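You operate a simulated robot arm through the tools that you are given. There is no shell and no other tool.

You run a simulated robot arm. Do the job below in one go: nothing can be reset, and whatever is moved stays where it is left.

Task
Crank the slack HIGH string up to B, then tune it.
Fine: use the winder crank; clamp down, the tuner stays on HIGH and shows 0; don't overwind; leave the other pegs.

Only the result counts: the job must be done as asked and must still hold three seconds after the hand-in. Knocking over, shifting, dropping, spilling or breaking anything else fails it.

Robot
A 7-joint arm with a two-finger parallel gripper, fixed in place. Base frame: the origin is on the floor under the middle of its stand, x ahead of it, y to its left, z up. Units: cm, rad, N and s.
It reaches about 124.7 cm from its shoulder. Its first joint turns from -2.304 to 2.304 rad. Payload 3.91 kg.
Tool frame: the origin (TCP) lies between the finger pads and is the grasp point; the fingertips stand 3 cm ahead of it; z points along the fingers, y is the line along which they close. The gripper opens to 11 cm. The fingers are 2 cm wide and 1 cm thick; the gripper's body (4.8 by 11.2 cm) begins 5.5 cm behind the TCP.
Orientation is that of the tool frame in the base frame, as a unit quaternion [w, x, y, z]. With the fingers straight down and closing along the base's y, the tool's x points along the base's -x, its y along +y and its z along -z.

Tools
- The arm moves only by the tool drive_tool. Its arguments are lists of equal length, an entry for each row: "gripper": the finger opening in cm, from 0 to 11; "translation": the shift along the tool's x, y, z in cm, a list of three; "angular": the turn, a rotation vector about the tool's x, y, z in rad, a list of three. In form: {"gripper": [gripper, ...], "translation": [[tx, ty, tz], ...], "angular": [[ax, ay, az], ...]}. A call has 1 to 20 rows; each row is the pose to reach, as a shift and turn from the pose commanded when the call began, along the tool's axes at that moment. Rows are played at 5 a second. More than 5 cm and 0.15 rad between two rows, or a gripper value outside its range, and nothing of the call is played. Where a pose cannot be reached the arm comes as near as it can. A force on the tool above 90 N (or 10 N above the force at the start of the call, whichever is more), or a blocked arm, ends the call early, and 0.2 s more pass. Each finger travels about 10.8 cm/s and halts on what it meets, pressing with about 41 N; the grip force reading is that of the motor and also rises with nothing between the fingers. The clock runs only during rows and for 0.2 s after the last one: add rows that repeat a pose to give the fingers time. It gives the time, the measured TCP pose, the force on the tool (base axes), the opening and the grip force at its end, in the units of the frame above (readings bear some noise), with the torque about the TCP (base axes, N m) and any sound that the robot's microphone picked up, and new pictures: "show" is both (left out), scene, wrist or none.
- Cameras (640 x 400 px; columns grow to the right, rows downward): "scene" is fixed at [22.7, 65.49, 169.97]; the picture's right is [-0.84, -0.55, 0.00], its down [-0.31, 0.47, -0.83] and it looks along [0.45, -0.69, -0.56] (base axes); focal length 337 px, centre (320, 200). "wrist" rides on the gripper at [7.2, 1.7, -10.3] in the tool frame; the picture's right is [-0.23, 0.97, 0.00], its down [-0.76, -0.18, -0.62] and it looks along [-0.61, -0.14, 0.78] (tool axes); focal length 222 px, centre (320, 200). There is no depth. A picture from a camera that has moved, and an enlarged one, comes with that camera's place and axes in the base frame and with its lens. The place of the scene camera against the robot may be out by one fixed shift of up to 1.2 cm in any direction.
- close_up(camera, box): a new picture of the part [left, top, right, bottom] of that camera's present view, enlarged. The clock stands still meanwhile.
- close_job(): hands the job in; it is judged then, once.

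Nothing tells you positions but the pictures and the camera data. Unless the task says otherwise, let go and move clear before handing in.

The tools are called as name(argument=value, ...) on one line, values as JSON. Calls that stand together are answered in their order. drive_tool: Moves the arm, as the interface text tells. Its arguments: {"type":"object","properties":{"gripper":{"type":"array","items":{"type":"number"}},"translation":{"type":"array","items":{"type":"array","items":{"type":"number"}}},"angular":{"type":"array","items":{"type":"array","items":{"type":"number"}}},"show":{"type":"string","enum":["both","scene","wrist","none"]}},"required":["gripper","translation","angular"]} The other tools are called the same way: close_up (camera, box) takes an enlarged picture of a part of a camera's view; close_job () hands the job in.

At the start:

```text
t: 0.0
eef_pos: [64.23, -35.09, 135.73]
tool_rot: [0.001, 0.0, 1.0, -0.001]
ft_force: [0.2, -0.5, 0.2]
ft_torque: [0.0, -0.02, 0.0]
grip_width: 11.0
gripper_force: 0.1
```

scene: 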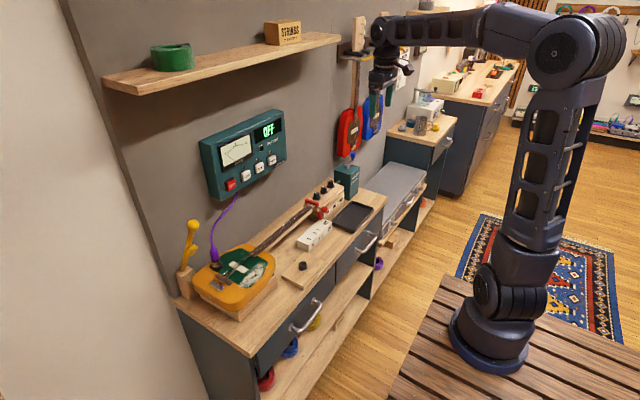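
wrist: 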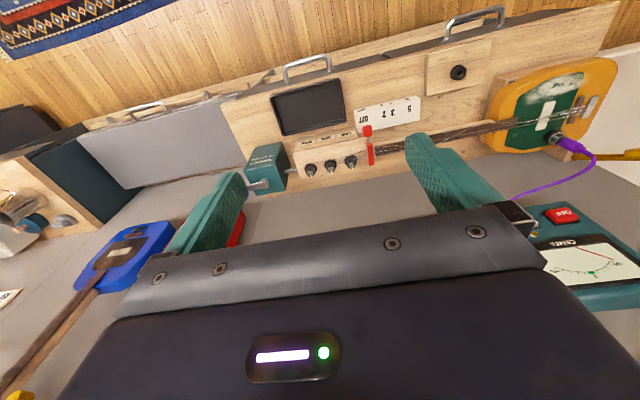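

I see a workbench with a guitar-like instrument, a tuner on the wall that reads OFF, a clamp near the headstock and a row of pegs. I'll take enlarged pictures of these before moving.

close_up(camera="scene", box=[170, 90, 330, 200])

close_up(camera="scene", box=[260, 150, 400, 240])

close_up(camera="scene", box=[160, 200, 340, 320])

close_up(camera="wrist", box=[230, 90, 430, 210])

close_up(camera="wrist", box=[420, 40, 640, 180])

close_up(camera="wrist", box=[500, 180, 640, 320])

```text
3.64 times, centred on (250, 145) of scene
camera zoom: at [22.7, 65.49, 169.97], right [-0.84, -0.55, 0.0], down [-0.31, 0.47, -0.83], along [0.45, -0.69, -0.56], focal length 1225 px, centre (574, 400)
```

zoom: 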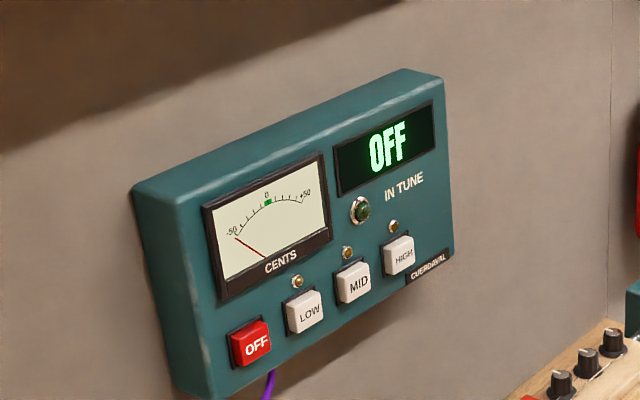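

```text
4.44 times, centred on (330, 195) of scene
camera zoom: at [22.7, 65.49, 169.97], right [-0.84, -0.55, 0.0], down [-0.31, 0.47, -0.83], along [0.45, -0.69, -0.56], focal length 1497 px, centre (276, 222)
```

zoom: 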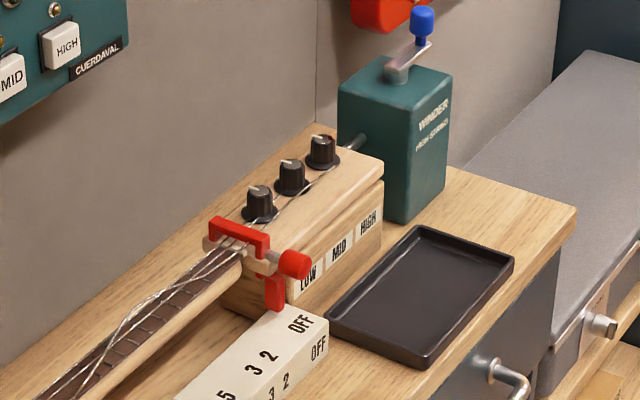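

```text
3.33 times, centred on (250, 260) of scene
camera zoom: at [22.7, 65.49, 169.97], right [-0.84, -0.55, 0.0], down [-0.31, 0.47, -0.83], along [0.45, -0.69, -0.56], focal length 1123 px, centre (553, 0)
```

zoom: 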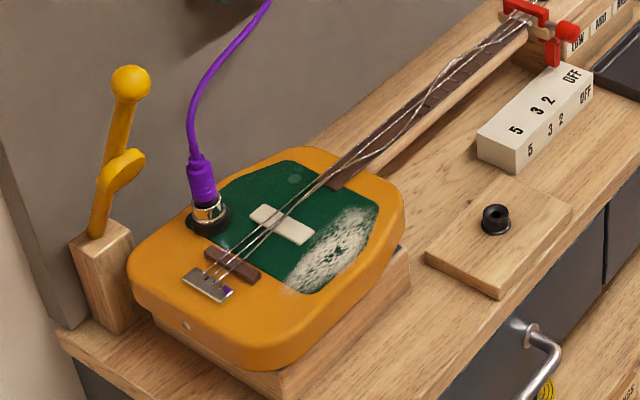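

```text
3.20 times, centred on (330, 150) of wrist
camera zoom: at [56.93, -33.55, 145.98], right [0.23, 0.97, 0.0], down [0.76, -0.18, 0.62], along [0.61, -0.14, -0.78], focal length 711 px, centre (288, 360)
```

zoom: 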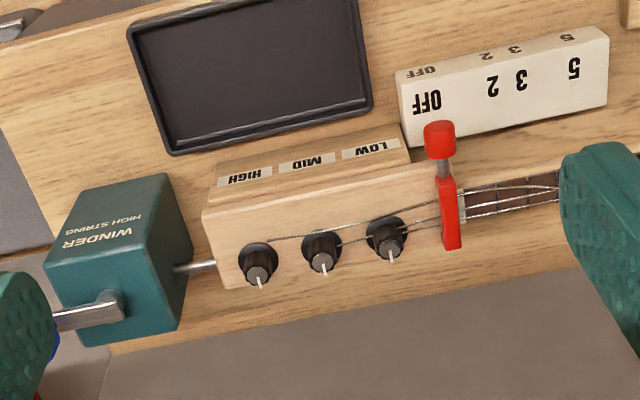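

```text
2.86 times, centred on (530, 110) of wrist
camera zoom: at [56.93, -33.55, 145.98], right [0.23, 0.97, 0.0], down [0.76, -0.18, 0.62], along [0.61, -0.14, -0.78], focal length 635 px, centre (-280, 457)
```

zoom: 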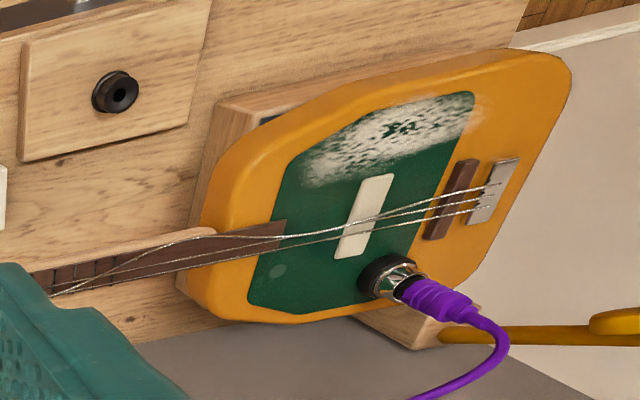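

```text
2.86 times, centred on (570, 250) of wrist
camera zoom: at [56.93, -33.55, 145.98], right [0.23, 0.97, 0.0], down [0.76, -0.18, 0.62], along [0.61, -0.14, -0.78], focal length 635 px, centre (-394, 57)
```

zoom: 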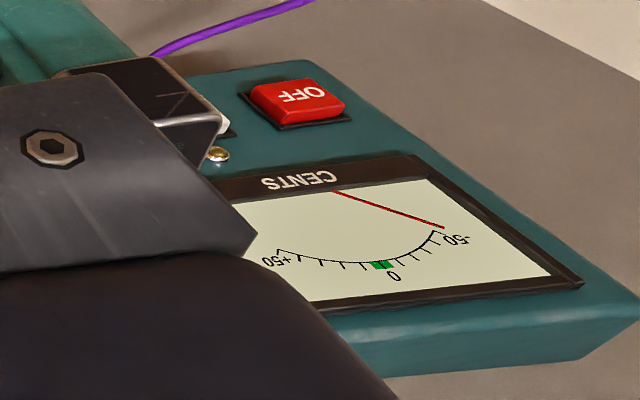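

The bench runs along y, with the wall at about x=100. The tuner buttons sit near x≈96, z≈114, the pegs near x≈88, z≈92, and the winder crank near (87,-55,96). Next I move left over the body to look at the yellow lever.

drive_tool(gripper=[11, 11, 11, 11, 11, 11, 11, 11, 11, 11, 11, 11, 11, 11], translation=[[0, 4.7, 0.5], [0, 9.4, 1], [0, 14.1, 1.5], [0, 18.8, 2], [0, 23.5, 2.5], [0, 28.2, 3], [0, 32.9, 3.5], [0, 37.6, 4], [0, 42.3, 4.5], [0, 47, 5], [0, 51.7, 5.5], [0, 56.4, 6], [0, 61, 6.5], [0, 61, 6.5]], angular=[[0, 0, 0], [0, 0, 0], [0, 0, 0], [0, 0, 0], [0, 0, 0], [0, 0, 0], [0, 0, 0], [0, 0, 0], [0, 0, 0], [0, 0, 0], [0, 0, 0], [0, 0, 0], [0, 0, 0], [0, 0, 0]], show="both")

```text
t: 3.0
eef_pos: [64.21, 25.9, 129.27]
tool_rot: [-0.001, 0.0, 1.0, 0.0]
ft_force: [0.0, 0.2, -0.4]
ft_torque: [0.0, 0.0, -0.01]
grip_width: 11.0
gripper_force: 0.0
camera wrist: at [56.97, 27.49, 139.54], right [0.23, 0.97, 0.0], down [0.76, -0.18, 0.62], along [0.61, -0.14, -0.78], focal length 222 px, centre (320, 200)
```

scene: 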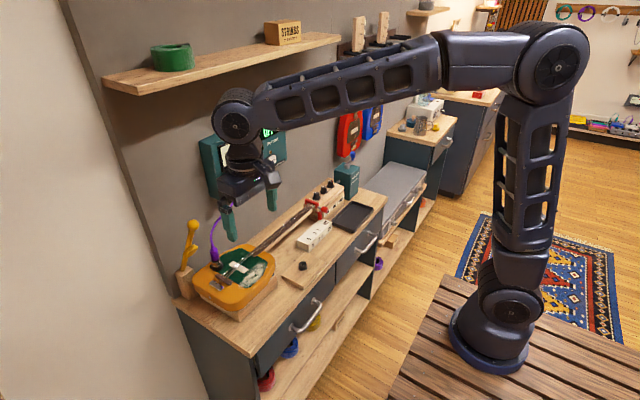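
wrist: 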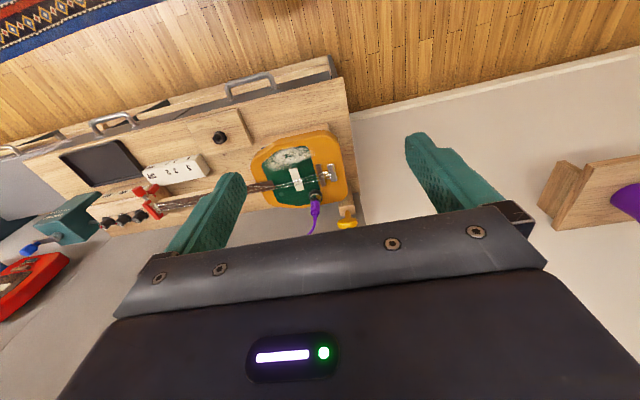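

close_up(camera="wrist", box=[240, 120, 380, 240])

close_up(camera="wrist", box=[60, 120, 220, 230])

close_up(camera="scene", box=[165, 205, 245, 305])

```text
3.33 times, centred on (310, 180) of wrist
camera zoom: at [56.97, 27.49, 139.54], right [0.23, 0.97, 0.0], down [0.76, -0.18, 0.62], along [0.61, -0.14, -0.78], focal length 740 px, centre (353, 267)
```

zoom: 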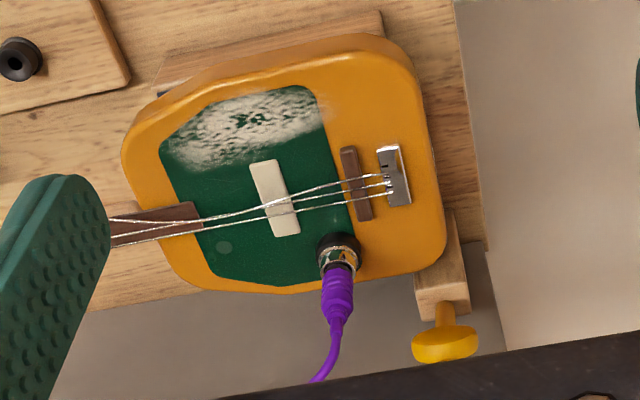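

```text
3.64 times, centred on (140, 175) of wrist
camera zoom: at [56.97, 27.49, 139.54], right [0.23, 0.97, 0.0], down [0.76, -0.18, 0.62], along [0.61, -0.14, -0.78], focal length 808 px, centre (974, 291)
```

zoom: 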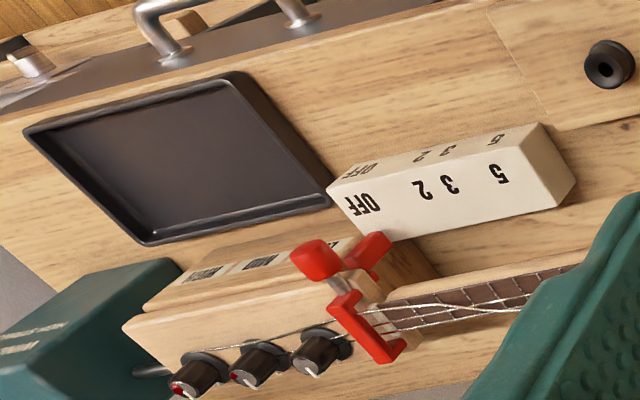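

```text
4.00 times, centred on (205, 255) of scene
camera zoom: at [22.7, 65.49, 169.97], right [-0.84, -0.55, 0.0], down [-0.31, 0.47, -0.83], along [0.45, -0.69, -0.56], focal length 1347 px, centre (780, -20)
```

zoom: 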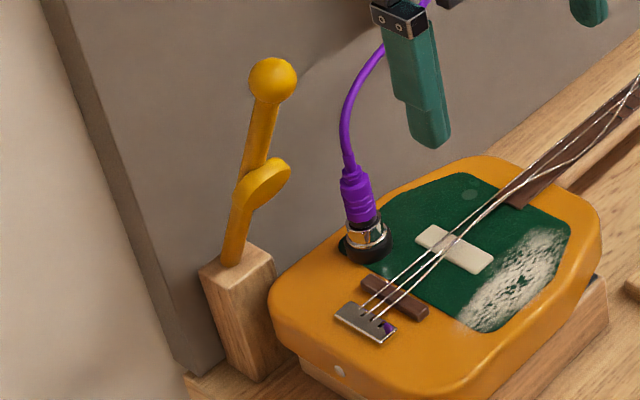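

The yellow lever is a hold-down clamp. Its pivot is near (100,26,92) and its ball is near (88,26,115), so it leans toward the robot and is open. I'll move nearer to get the ball position more exactly.

drive_tool(gripper=[11, 11, 11, 11, 11], translation=[[-4, 0, 1], [-8, 0, 2], [-12, 0, 3], [-14, 0, 3], [-14, 0, 3]], angular=[[0, 0, 0], [0, 0, 0], [0, 0, 0], [0, 0, 0], [0, 0, 0]], show="both")

```text
t: 4.2
eef_pos: [78.19, 25.82, 126.29]
tool_rot: [0.0, 0.0, 1.0, 0.0]
ft_force: [0.4, -0.1, -0.1]
ft_torque: [0.0, 0.0, -0.01]
grip_width: 11.02
gripper_force: 0.1
camera wrist: at [70.89, 27.52, 136.55], right [0.23, 0.97, 0.0], down [0.76, -0.18, 0.62], along [0.61, -0.14, -0.78], focal length 222 px, centre (320, 200)
```

scene: 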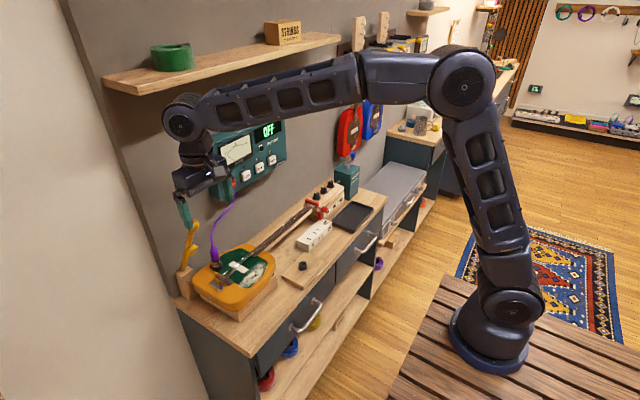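
wrist: 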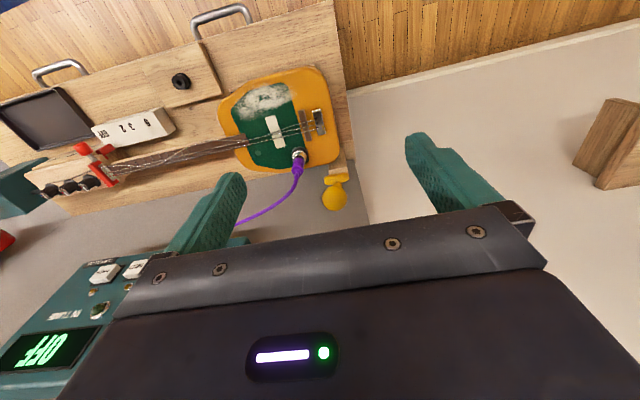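

close_up(camera="wrist", box=[280, 130, 380, 220])

close_up(camera="scene", box=[160, 190, 240, 300])

close_up(camera="scene", box=[90, 20, 290, 180])

```text
4.44 times, centred on (330, 175) of wrist
camera zoom: at [70.89, 27.52, 136.55], right [0.23, 0.97, 0.0], down [0.76, -0.18, 0.62], along [0.61, -0.14, -0.78], focal length 987 px, centre (276, 311)
```

zoom: 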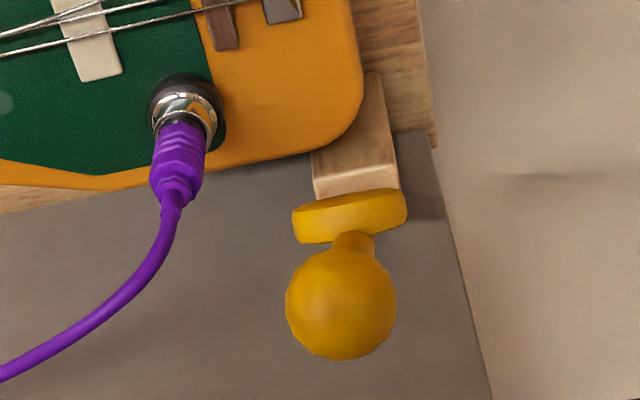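

```text
3.64 times, centred on (200, 245) of scene
camera zoom: at [22.7, 65.49, 169.97], right [-0.84, -0.55, 0.0], down [-0.31, 0.47, -0.83], along [0.45, -0.69, -0.56], focal length 1225 px, centre (756, 36)
```

zoom: 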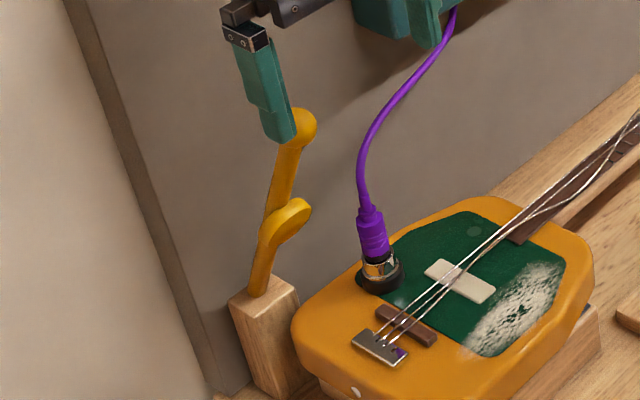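

```text
2.50 times, centred on (190, 100) of scene
camera zoom: at [22.7, 65.49, 169.97], right [-0.84, -0.55, 0.0], down [-0.31, 0.47, -0.83], along [0.45, -0.69, -0.56], focal length 842 px, centre (645, 450)
```

zoom: 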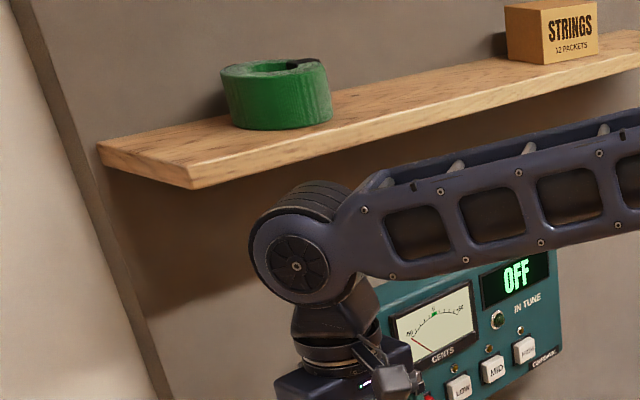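

The ball works out at about (88.9, 25.3, 113.9) with a 3.3 cm diameter. I'll lower in front of it with the fingers open and then slide forward so they straddle it, which keeps the wrist below the shelf.

drive_tool(gripper=[11, 11, 11, 11, 11, 11, 11, 11, 11, 11], translation=[[0, -0.2, 3], [0, -0.4, 6], [0, -0.47, 9], [0, -0.47, 10.9], [-2, -0.47, 10.9], [-5, -0.47, 10.9], [-8, -0.47, 10.9], [-9.5, -0.47, 10.9], [-10.7, -0.47, 10.9], [-10.7, -0.47, 10.9]], angular=[[0, 0, 0], [0, 0, 0], [0, 0, 0], [0, 0, 0], [0, 0, 0], [0, 0, 0], [0, 0, 0], [0, 0, 0], [0, 0, 0], [0, 0, 0]], show="both")

```text
t: 6.4
eef_pos: [88.96, 25.35, 115.34]
tool_rot: [0.0, 0.0, 1.0, 0.0]
ft_force: [0.4, -0.2, -0.3]
ft_torque: [0.02, -0.01, 0.03]
grip_width: 11.0
gripper_force: 0.1
camera wrist: at [81.64, 27.01, 125.65], right [0.23, 0.97, 0.0], down [0.76, -0.18, 0.62], along [0.61, -0.14, -0.78], focal length 222 px, centre (320, 200)
```

scene: 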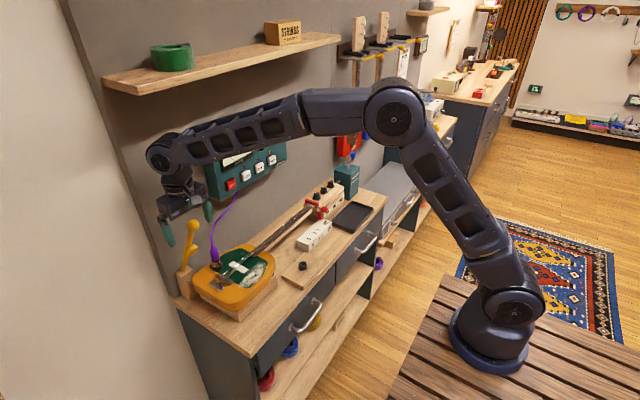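
wrist: 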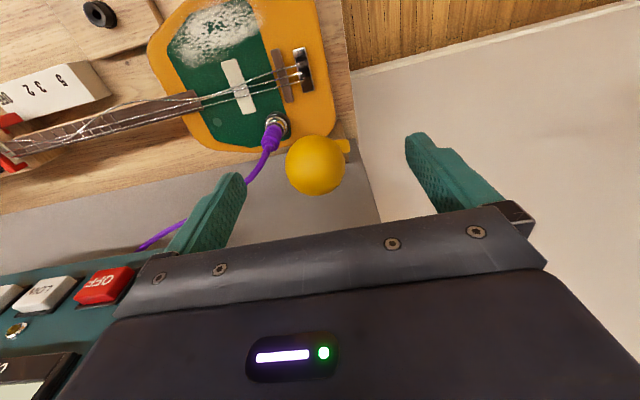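

close_up(camera="wrist", box=[270, 115, 370, 215])

close_up(camera="scene", box=[140, 170, 240, 300])

```text
4.00 times, centred on (320, 165) of wrist
camera zoom: at [81.64, 27.01, 125.65], right [0.23, 0.97, 0.0], down [0.76, -0.18, 0.62], along [0.61, -0.14, -0.78], focal length 888 px, centre (320, 340)
```

zoom: 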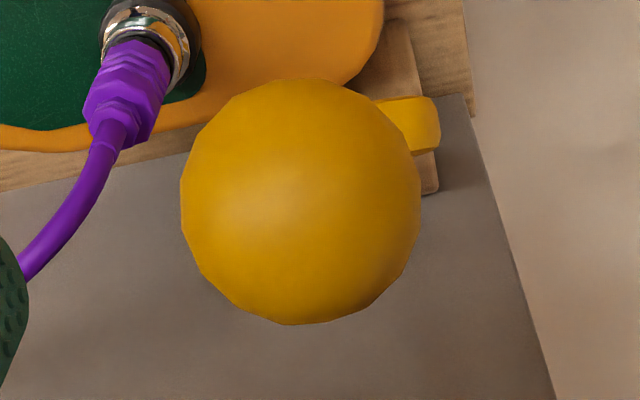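

```text
3.08 times, centred on (190, 235) of scene
camera zoom: at [22.7, 65.49, 169.97], right [-0.84, -0.55, 0.0], down [-0.31, 0.47, -0.83], along [0.45, -0.69, -0.56], focal length 1036 px, centre (720, 92)
```

zoom: 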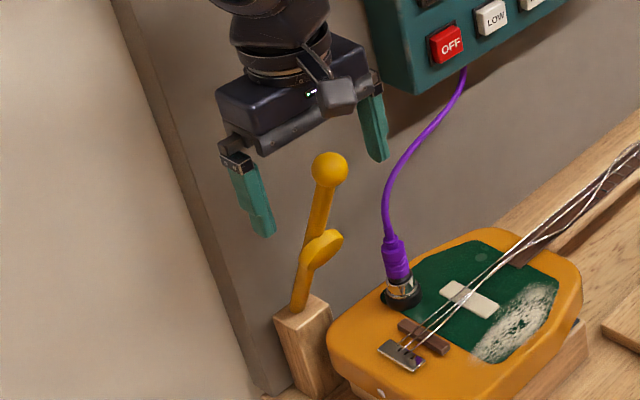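

The two wrist views put the ball at (87.0, 25.55, 116.05), about 3 cm across. I'll move the TCP there, slightly high, and close on it.

drive_tool(gripper=[11, 11, 6, 2, 1, 1], translation=[[1.95, 0.2, -2.0], [1.95, 0.2, -2.0], [1.95, 0.2, -2.0], [1.95, 0.2, -2.0], [1.95, 0.2, -2.0], [1.95, 0.2, -2.0]], angular=[[0, 0, 0], [0, 0, 0], [0, 0, 0], [0, 0, 0], [0, 0, 0], [0, 0, 0]], show="both")

```text
t: 7.8
eef_pos: [87.02, 25.67, 117.41]
tool_rot: [-0.001, 0.0, 1.0, 0.0]
ft_force: [0.1, 5.0, -0.8]
ft_torque: [0.13, -0.05, 0.0]
grip_width: 2.89
gripper_force: 44.5
camera wrist: at [79.64, 27.24, 127.61], right [0.23, 0.97, 0.0], down [0.76, -0.18, 0.62], along [0.61, -0.14, -0.78], focal length 222 px, centre (320, 200)
```

scene: 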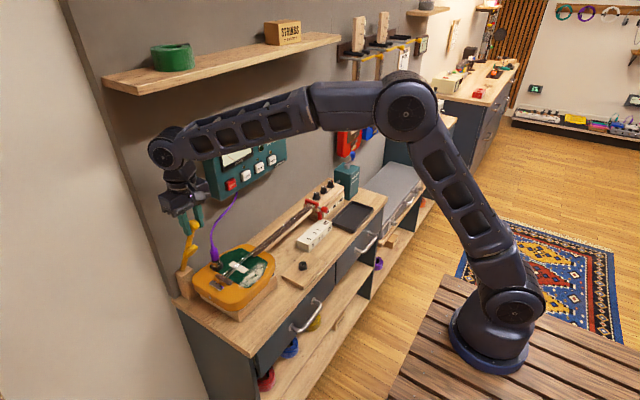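
wrist: 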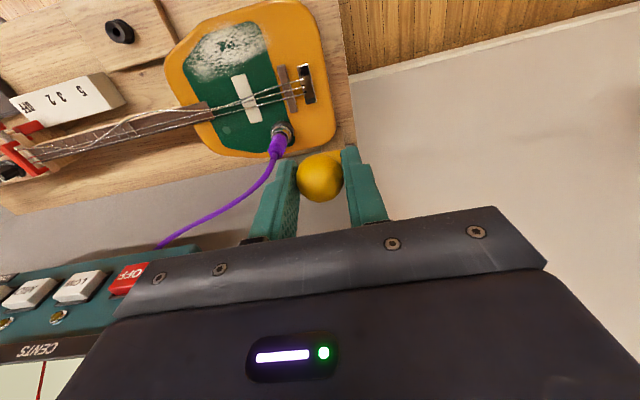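

drive_tool(gripper=[1, 1, 1, 1, 1, 1], translation=[[0.73, -0.1, 0.38], [1.45, -0.1, 0.78], [2.26, -0.1, 1.26], [3.04, -0.1, 1.78], [3.04, -0.1, 1.78], [3.04, -0.1, 1.78]], angular=[[0, 0, 0], [0, 0, 0], [0, 0, 0], [0, 0, 0], [0, 0, 0], [0, 0, 0]], show="wrist")

```text
t: 9.2
eef_pos: [83.83, 25.7, 115.51]
tool_rot: [0.0, 0.0, 1.0, 0.0]
ft_force: [3.8, 16.0, 2.7]
ft_torque: [0.22, -1.07, 0.05]
grip_width: 2.93
gripper_force: 44.7
camera wrist: at [76.64, 27.23, 125.79], right [0.23, 0.97, 0.0], down [0.76, -0.18, 0.62], along [0.61, -0.14, -0.78], focal length 222 px, centre (320, 200)
```

wrist: 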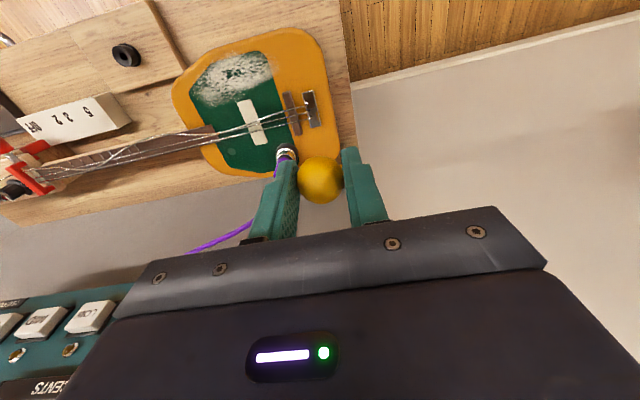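

drive_tool(gripper=[1, 1, 1, 1, 1, 1, 1, 1, 1, 1, 1], translation=[[0.77, 0.25, 0.54], [1.52, 0.25, 1.1], [2.25, 0.25, 1.69], [2.96, 0.25, 2.31], [3.64, 0.25, 2.95], [4.31, 0.25, 3.61], [4.95, 0.25, 4.3], [5.56, 0.25, 5.01], [6.15, 0.25, 5.74], [6.72, 0.25, 6.49], [6.72, 0.25, 6.49]], angular=[[0, 0, 0], [0, 0, 0], [0, 0, 0], [0, 0, 0], [0, 0, 0], [0, 0, 0], [0, 0, 0], [0, 0, 0], [0, 0, 0], [0, 0, 0], [0, 0, 0]], show="wrist")

```text
t: 11.6
eef_pos: [77.16, 25.67, 108.98]
tool_rot: [0.0, 0.0, 1.0, 0.0]
ft_force: [10.9, -12.8, -4.0]
ft_torque: [-0.11, -0.92, -0.11]
grip_width: 2.9
gripper_force: 45.8
camera wrist: at [69.97, 27.25, 119.26], right [0.23, 0.97, 0.0], down [0.76, -0.18, 0.62], along [0.61, -0.14, -0.78], focal length 222 px, centre (320, 200)
```

wrist: 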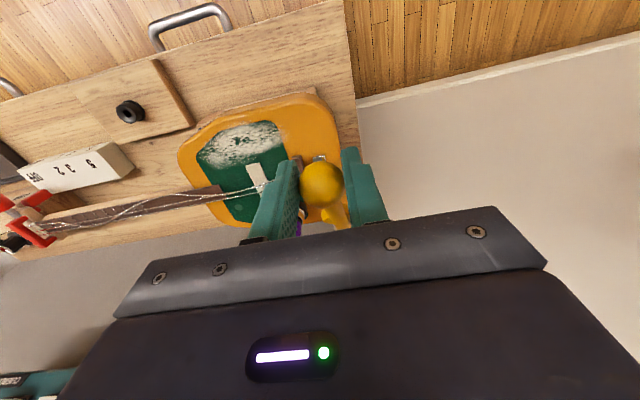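

drive_tool(gripper=[1, 1, 1, 1, 1, 1, 1, 1, 1], translation=[[0.75, -0.12, 1.16], [1.45, -0.12, 2.36], [2.1, -0.12, 3.6], [2.65, -0.12, 4.87], [3.15, -0.12, 6.17], [3.6, -0.12, 7.5], [4.0, -0.12, 8.85], [4.3, -0.12, 10.22], [4.3, -0.12, 10.22]], angular=[[0, 0, 0], [0, 0, 0], [0, 0, 0], [0, 0, 0], [0, 0, 0], [0, 0, 0], [0, 0, 0], [0, 0, 0], [0, 0, 0]], show="both")

```text
t: 13.6
eef_pos: [72.96, 25.55, 98.85]
tool_rot: [0.0, 0.001, 1.0, -0.001]
ft_force: [14.3, 2.4, 0.2]
ft_torque: [0.07, -0.88, 0.01]
grip_width: 2.91
gripper_force: 44.3
camera wrist: at [65.69, 27.24, 109.03], right [0.23, 0.97, 0.0], down [0.76, -0.18, 0.62], along [0.61, -0.14, -0.78], focal length 222 px, centre (320, 200)
```

scene: 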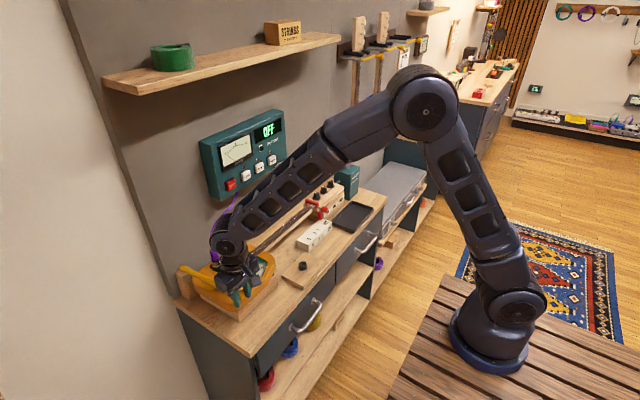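
wrist: 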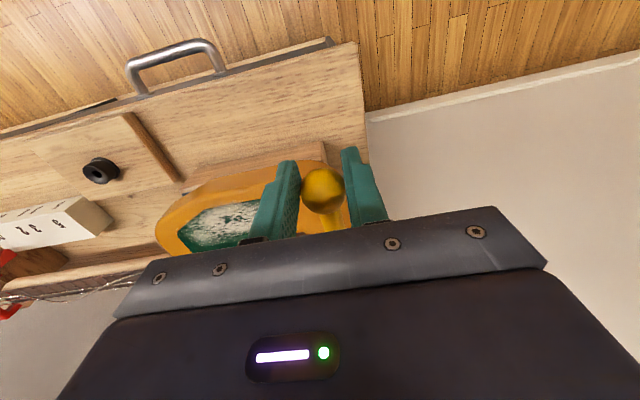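

close_up(camera="scene", box=[160, 180, 300, 330])

close_up(camera="wrist", box=[230, 120, 410, 240])

```text
2.67 times, centred on (230, 255) of scene
camera zoom: at [22.7, 65.49, 169.97], right [-0.84, -0.55, 0.0], down [-0.31, 0.47, -0.83], along [0.45, -0.69, -0.56], focal length 898 px, centre (560, 53)
```

zoom: 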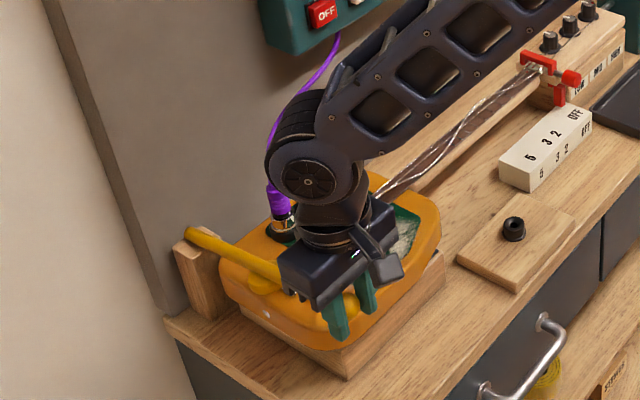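

```text
3.33 times, centred on (320, 180) of wrist
camera zoom: at [65.69, 27.24, 109.03], right [0.23, 0.97, 0.0], down [0.76, -0.18, 0.62], along [0.61, -0.14, -0.78], focal length 740 px, centre (320, 267)
```

zoom: 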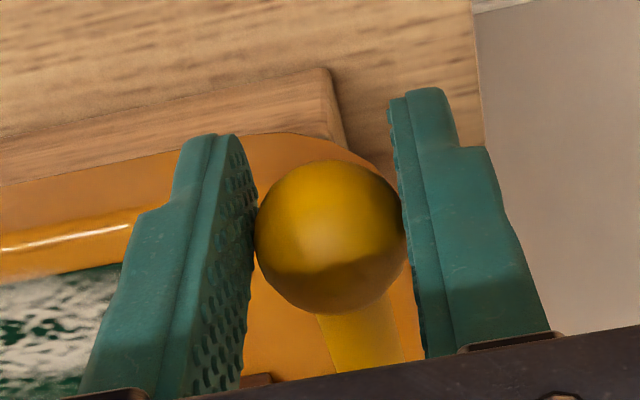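

drive_tool(gripper=[1, 1, 1, 1, 1, 1], translation=[[0.0, 0.0, 0.46], [0.0, 0.0, 0.92], [0.05, 0.0, 1.38], [0.1, 0.0, 1.85], [0.15, 0.0, 2.3], [0.15, 0.0, 2.3]], angular=[[0, 0, 0], [0, 0, 0], [0, 0, 0], [0, 0, 0], [0, 0, 0], [0, 0, 0]], show="wrist")

```text
t: 15.0
eef_pos: [72.67, 25.64, 96.39]
tool_rot: [0.0, 0.0, 1.0, 0.0]
ft_force: [-4.3, 5.2, 1.8]
ft_torque: [0.07, -0.69, 0.06]
grip_width: 2.92
gripper_force: 45.0
camera wrist: at [65.45, 27.24, 106.76], right [0.23, 0.97, 0.0], down [0.76, -0.18, 0.62], along [0.61, -0.14, -0.78], focal length 222 px, centre (320, 200)
```

wrist: 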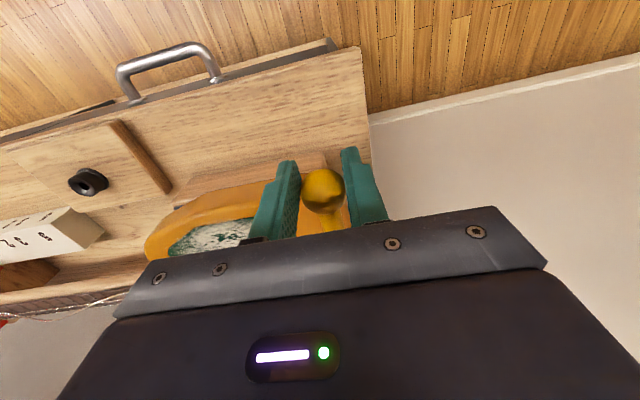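

drive_tool(gripper=[1, 1, 1, 1, 1, 1, 1], translation=[[0.05, 0.05, 0.4], [0.1, 0.05, 0.8], [0.12, 0.05, 1.2], [0.12, 0.05, 1.6], [0.15, 0.05, 2.0], [0.15, 0.05, 2.4], [0.15, 0.05, 2.4]], angular=[[0, 0, 0], [0, 0, 0], [0, 0, 0], [0, 0, 0], [0, 0, 0], [0, 0, 0], [0, 0, 0]], show="wrist")

```text
t: 16.6
eef_pos: [72.56, 25.61, 94.11]
tool_rot: [0.001, 0.001, 1.0, 0.0]
ft_force: [7.5, -2.7, 28.6]
ft_torque: [-0.04, -0.4, -0.04]
grip_width: 2.94
gripper_force: 45.2
camera wrist: at [65.34, 27.24, 104.42], right [0.23, 0.97, 0.0], down [0.76, -0.18, 0.62], along [0.61, -0.14, -0.78], focal length 222 px, centre (320, 200)
```

wrist: 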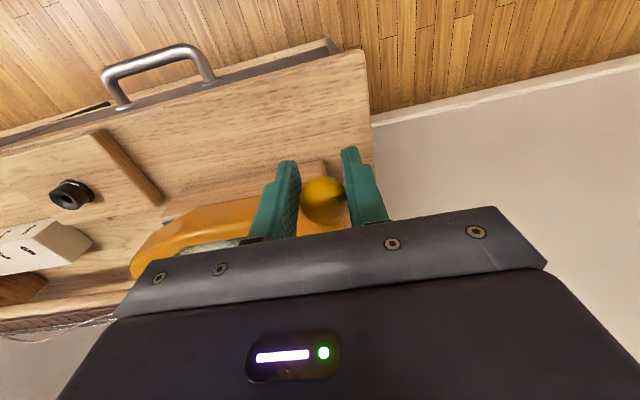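

close_up(camera="scene", box=[170, 220, 290, 330])

close_up(camera="wrist", box=[230, 130, 390, 240])

```text
3.64 times, centred on (230, 275) of scene
camera zoom: at [22.7, 65.49, 169.97], right [-0.84, -0.55, 0.0], down [-0.31, 0.47, -0.83], along [0.45, -0.69, -0.56], focal length 1225 px, centre (647, -73)
```

zoom: 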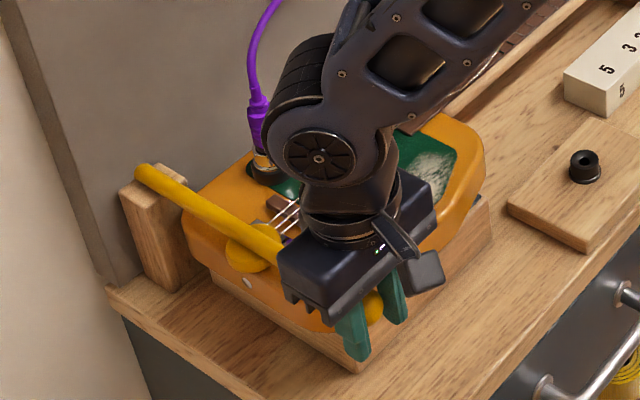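

```text
3.64 times, centred on (310, 185) of wrist
camera zoom: at [65.34, 27.24, 104.42], right [0.23, 0.97, 0.0], down [0.76, -0.18, 0.62], along [0.61, -0.14, -0.78], focal length 808 px, centre (356, 254)
```

zoom: 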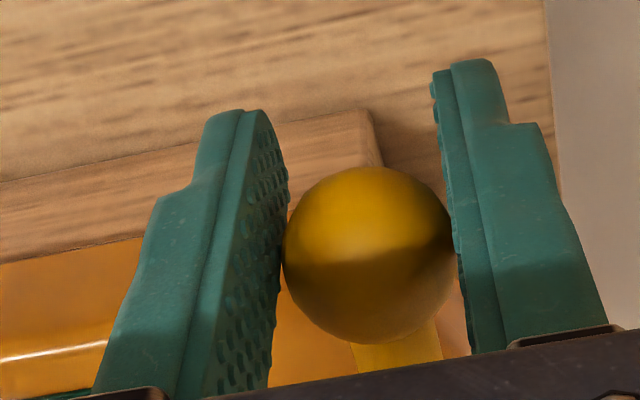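

drive_tool(gripper=[1, 1, 1, 1], translation=[[0, 0, 0.2], [0, 0, 0.4], [0, 0, 0.5], [0, 0, 0.5]], angular=[[0, 0, 0], [0, 0, 0], [0, 0, 0], [0, 0, 0]], show="none")

```text
t: 17.6
eef_pos: [72.47, 25.59, 93.73]
tool_rot: [0.0, 0.0, 1.0, -0.001]
ft_force: [-4.2, -6.0, 32.6]
ft_torque: [-0.02, -0.16, -0.05]
grip_width: 2.9
gripper_force: 44.8
```

drive_tool(gripper=[1, 1, 1, 1], translation=[[0, 0, 0.2], [0, 0, 0.4], [0, 0, 0.5], [0, 0, 0.5]], angular=[[0, 0, 0], [0, 0, 0], [0, 0, 0], [0, 0, 0]], show="wrist")

close_up(camera="wrist", box=[230, 130, 390, 240])

```text
t: 18.6
eef_pos: [72.43, 25.63, 93.23]
tool_rot: [0.0, 0.001, 1.0, 0.001]
ft_force: [-9.9, -10.8, 34.0]
ft_torque: [0.01, -0.34, -0.09]
grip_width: 2.89
gripper_force: 45.6
camera wrist: at [65.24, 27.24, 103.49], right [0.23, 0.97, 0.0], down [0.76, -0.18, 0.62], along [0.61, -0.14, -0.78], focal length 222 px, centre (320, 200)
```

wrist: 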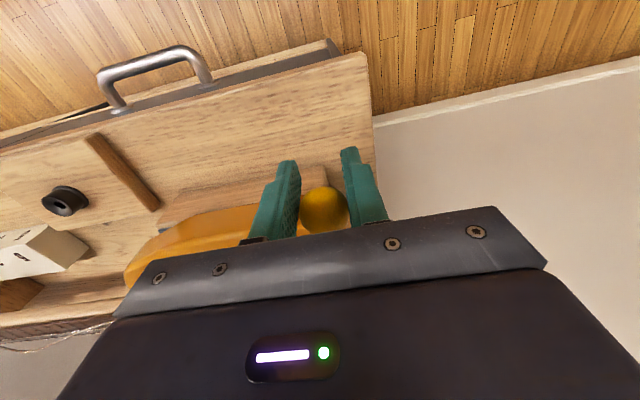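

```text
3.64 times, centred on (310, 185) of wrist
camera zoom: at [65.24, 27.24, 103.49], right [0.23, 0.97, 0.0], down [0.76, -0.18, 0.62], along [0.61, -0.14, -0.78], focal length 808 px, centre (356, 254)
```

zoom: 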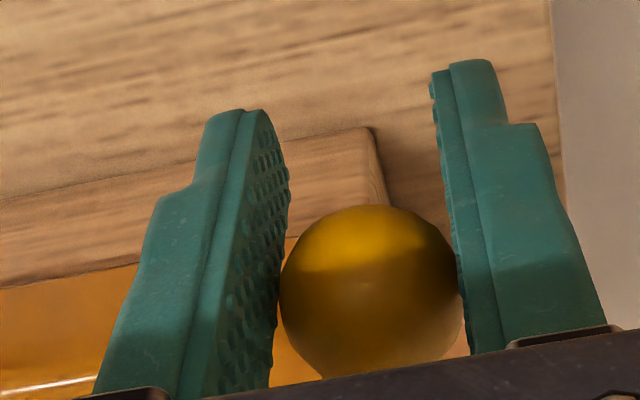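

The ball now slips in the pads at about 34 N, so the lever is at its stop with the pad on the body. I'll release and lift straight up.

drive_tool(gripper=[2.9, 5, 6, 6, 6, 6, 6, 6, 6, 6], translation=[[0, 0, -0.4], [0, 0, -0.4], [0, 0, -0.4], [0, 0, -0.4], [0, 0, -3], [0, 0, -6], [0, 0, -10], [0, 0, -14], [0, 0, -18], [0, 0, -18]], angular=[[0, 0, 0], [0, 0, 0], [0, 0, 0], [0, 0, 0], [0, 0, 0], [0, 0, 0], [0, 0, 0], [0, 0, 0], [0, 0, 0], [0, 0, 0]], show="both")

close_up(camera="scene", box=[170, 220, 290, 330])

close_up(camera="wrist", box=[200, 60, 420, 220])

```text
t: 20.8
eef_pos: [72.55, 25.64, 111.13]
tool_rot: [0.001, 0.0, 1.0, 0.0]
ft_force: [0.1, 0.3, -0.7]
ft_torque: [0.01, 0.0, 0.0]
grip_width: 6.02
gripper_force: 0.0
camera wrist: at [65.34, 27.23, 121.46], right [0.23, 0.97, 0.0], down [0.76, -0.18, 0.62], along [0.61, -0.14, -0.78], focal length 222 px, centre (320, 200)
```

scene: 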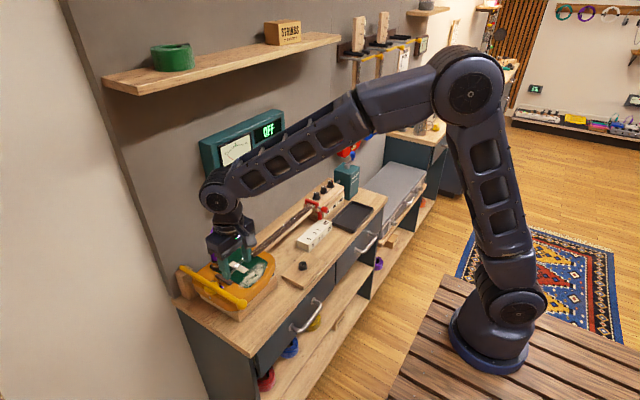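
wrist: 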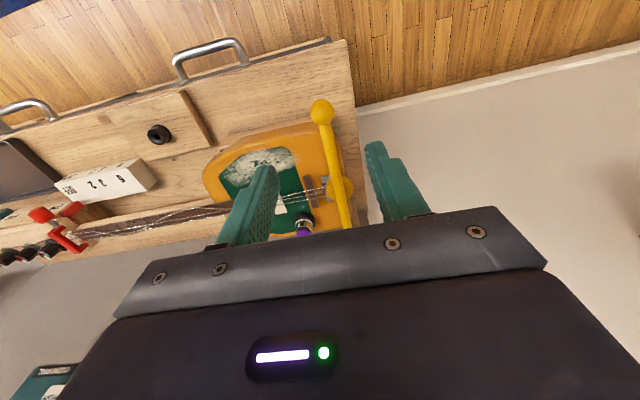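

```text
3.64 times, centred on (230, 275) of scene
camera zoom: at [22.7, 65.49, 169.97], right [-0.84, -0.55, 0.0], down [-0.31, 0.47, -0.83], along [0.45, -0.69, -0.56], focal length 1225 px, centre (647, -73)
```

zoom: 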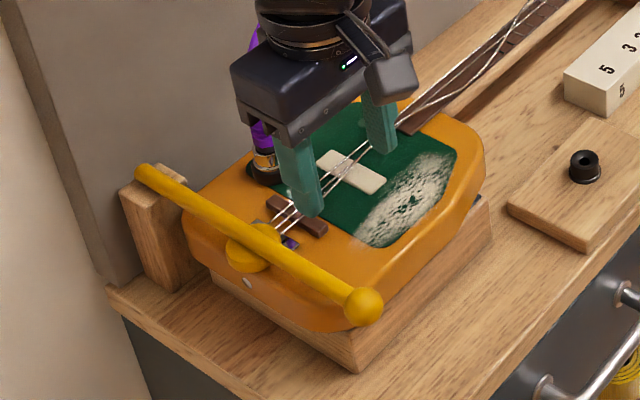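

```text
2.50 times, centred on (310, 140) of wrist
camera zoom: at [65.34, 27.23, 121.46], right [0.23, 0.97, 0.0], down [0.76, -0.18, 0.62], along [0.61, -0.14, -0.78], focal length 555 px, centre (345, 350)
```

zoom: 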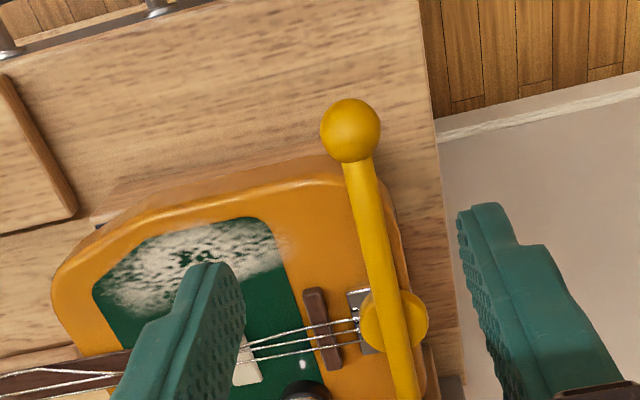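

The clamp is down and stays there. Next I swing over to the tuner with the fingers closed and pointing at the wall, level with the HIGH button at about (95.8, -15, 114).

drive_tool(gripper=[5, 4, 3, 2, 1, 0, 0, 0, 0, 0, 0, 0, 0], translation=[[0, -3, -2], [0, -6.5, -3.5], [0, -10, -4], [0, -13.5, -4], [0, -17, -4], [0, -20.5, -4], [0, -24, -4], [0, -27.5, -4], [0, -31, -4], [0, -34.5, -4], [-1, -38, -3.5], [-1.5, -40.6, -3.2], [-1.5, -40.6, -3.2]], angular=[[0, -0.13, 0], [0, -0.26, 0], [0, -0.39, 0], [0, -0.52, 0], [0, -0.65, 0], [0, -0.78, 0], [0, -0.91, 0], [0, -1.04, 0], [0, -1.17, 0], [0, -1.3, 0], [0, -1.43, 0], [0, -1.5708, 0], [0, -1.5708, 0]], show="both")

```text
t: 23.8
eef_pos: [67.18, 22.17, 105.9]
tool_rot: [0.601, -0.551, 0.516, -0.263]
ft_force: [0.4, -1.0, 0.5]
ft_torque: [0.02, 0.0, 0.08]
grip_width: 0.0
gripper_force: 38.0
out of reach, approached as far as the arm can: row 9, 10, 12
stopped in row 13: the arm was blocked; the commanded pose is now the measured one
camera wrist: at [59.75, 12.12, 103.25], right [-0.32, 0.45, -0.83], down [-0.77, 0.38, 0.51], along [0.55, 0.81, 0.23], focal length 222 px, centre (320, 200)
```

scene: 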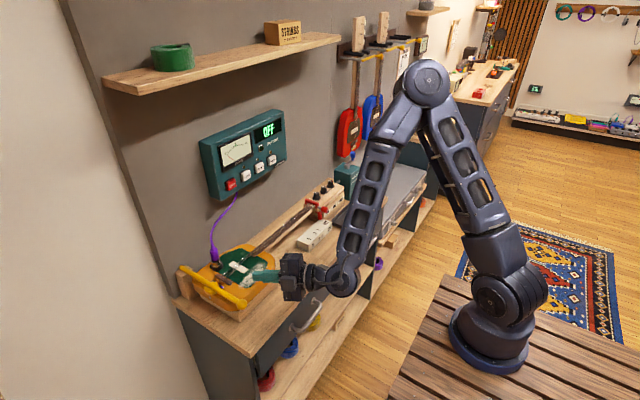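
wrist: 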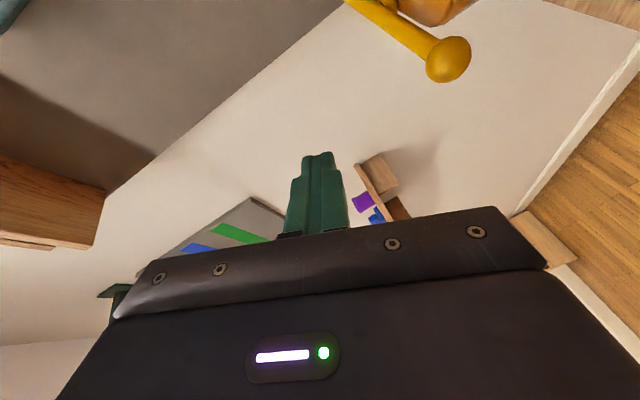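

The straight-forward wrist orientation ran into joint limits and the arm folded into an odd pose near the guitar. The reading shows almost no force, but I'll check that nothing was touched before recovering.

close_up(camera="scene", box=[170, 200, 390, 330])

close_up(camera="scene", box=[190, 90, 420, 240])

close_up(camera="scene", box=[300, 40, 580, 390])

```text
2.91 times, centred on (280, 265) of scene
camera zoom: at [22.7, 65.49, 169.97], right [-0.84, -0.55, 0.0], down [-0.31, 0.47, -0.83], along [0.45, -0.69, -0.56], focal length 980 px, centre (436, 11)
```

zoom: 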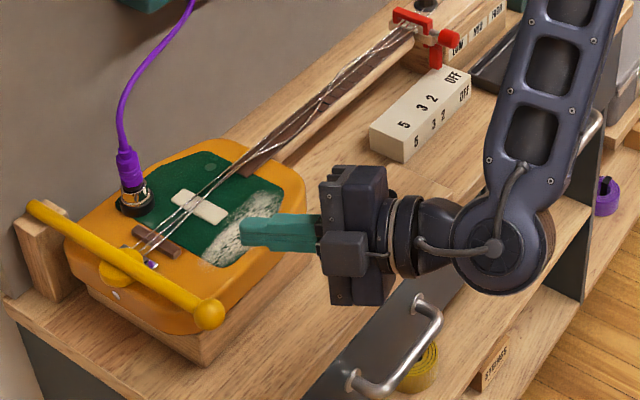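

```text
2.67 times, centred on (305, 165) of scene
camera zoom: at [22.7, 65.49, 169.97], right [-0.84, -0.55, 0.0], down [-0.31, 0.47, -0.83], along [0.45, -0.69, -0.56], focal length 898 px, centre (360, 293)
```

zoom: 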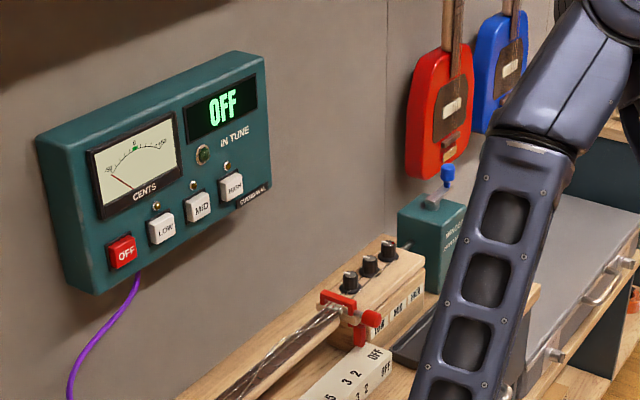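

```text
1.14 times, centred on (440, 215) of scene
camera zoom: at [22.7, 65.49, 169.97], right [-0.84, -0.55, 0.0], down [-0.31, 0.47, -0.83], along [0.45, -0.69, -0.56], focal length 385 px, centre (183, 183)
```

zoom: 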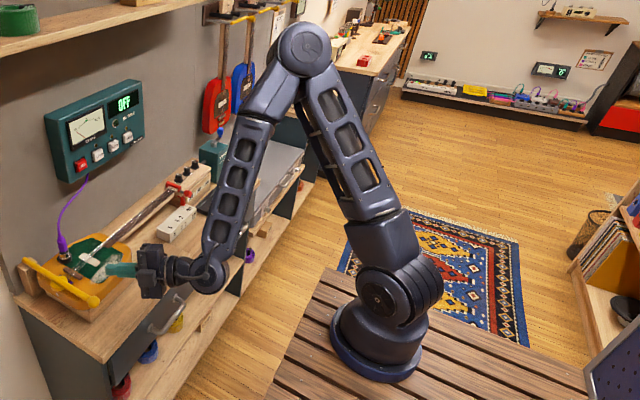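

Nothing looks disturbed. I'll lift up and turn the tool back to straight down in two stages.

drive_tool(gripper=[0, 0, 0, 0, 0, 0, 0, 0, 0, 0, 0, 0], translation=[[0.4, -4, -1.3], [0.9, -8.5, -2.7], [1.4, -13, -4], [1.8, -17, -5.35], [1.8, -17, -5.35], [1.8, -17, -5.35], [1.8, -17, -5.35], [1.8, -17, -5.35], [1.8, -17, -5.35], [1.8, -17, -5.35], [1.8, -17, -5.35], [1.8, -17, -5.35]], angular=[[0, 0, 0], [0, 0, 0], [0, 0, 0], [-0.035, 0.081, 0.074], [-0.074, 0.17, 0.156], [-0.114, 0.259, 0.238], [-0.153, 0.35, 0.321], [-0.193, 0.44, 0.404], [-0.232, 0.53, 0.487], [-0.272, 0.62, 0.57], [-0.311, 0.71, 0.652], [-0.311, 0.71, 0.652]], show="both")

```text
t: 26.4
eef_pos: [67.2, 14.27, 121.75]
tool_rot: [0.349, -0.319, 0.868, -0.152]
ft_force: [-0.3, 0.1, -0.4]
ft_torque: [-0.02, 0.03, -0.03]
grip_width: 0.01
gripper_force: 37.9
camera wrist: at [55.2, 10.99, 124.6], right [-0.31, 0.88, -0.36], down [0.06, 0.39, 0.92], along [0.95, 0.26, -0.18], focal length 222 px, centre (320, 200)
```

scene: 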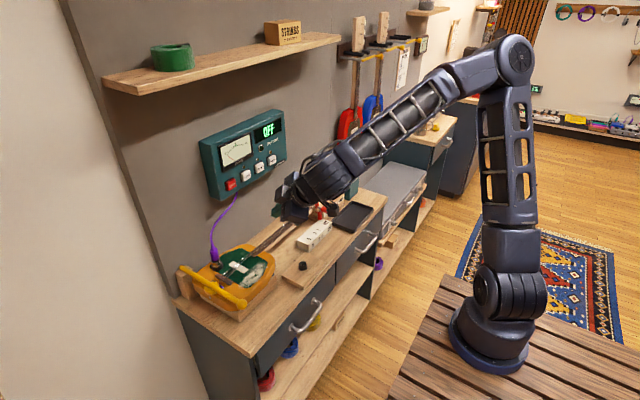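
wrist: 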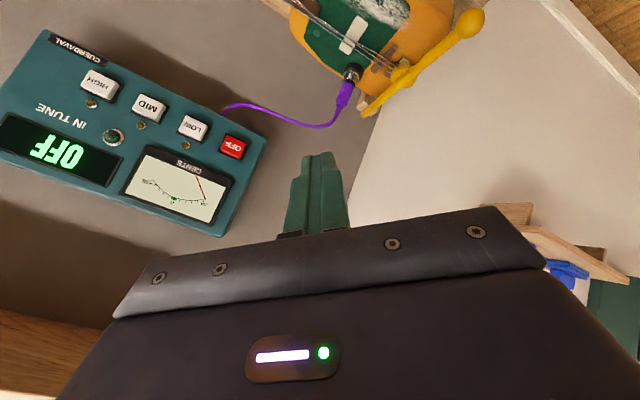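

That brought it back to a normal pose. The tool already points 45° forward and down, and from this view the HIGH button is near (95.8, -15.5, 114.6). I'll level the roll and stage in front of it at this tilt.

drive_tool(gripper=[0, 0, 0, 0, 0, 0, 0, 0, 0, 0], translation=[[1.5, -3.0, 1.9], [3.0, -6.0, 3.8], [4.5, -9.1, 5.7], [6.0, -12.2, 7.7], [7.5, -15.3, 9.7], [9.0, -18.4, 11.6], [10.6, -21.5, 13.6], [12, -24.5, 15.5], [13.31, -27.09, 17.11], [13.31, -27.09, 17.11]], angular=[[0, 0, 0.1], [0, 0, 0.2], [0, 0, 0.3], [0, 0, 0.4], [0, 0, 0.5], [0, 0, 0.6], [0, 0, 0.7], [0, 0, 0.722], [0, 0, 0.722], [0, 0, 0.722]], show="both")

```text
t: 28.6
eef_pos: [84.08, -15.74, 116.23]
tool_rot: [0.381, 0.007, 0.924, -0.019]
ft_force: [-0.1, 0.3, 0.5]
ft_torque: [-0.02, -0.03, 0.0]
grip_width: 0.01
gripper_force: 37.8
camera wrist: at [71.76, -13.7, 118.29], right [0.19, 0.97, 0.13], down [0.1, -0.15, 0.98], along [0.98, -0.17, -0.12], focal length 222 px, centre (320, 200)
```

scene: 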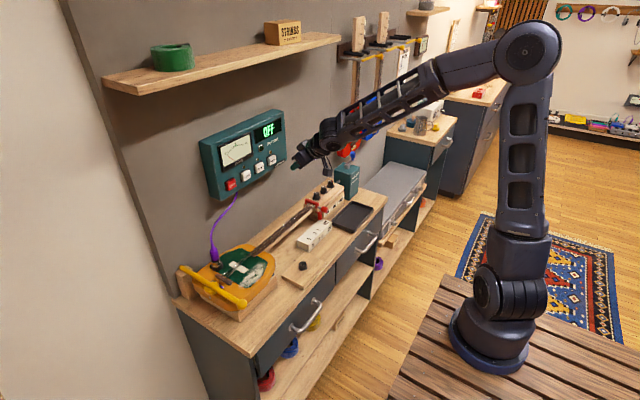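
wrist: 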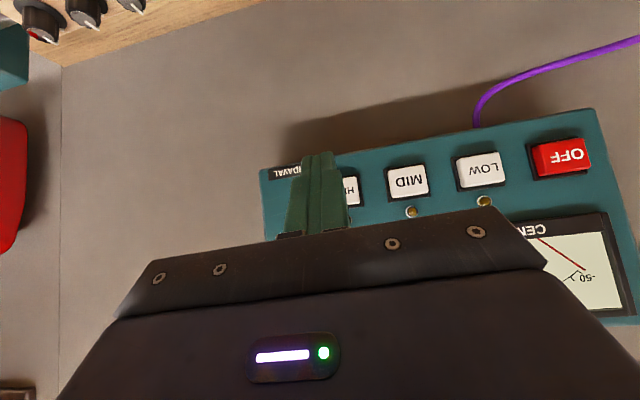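

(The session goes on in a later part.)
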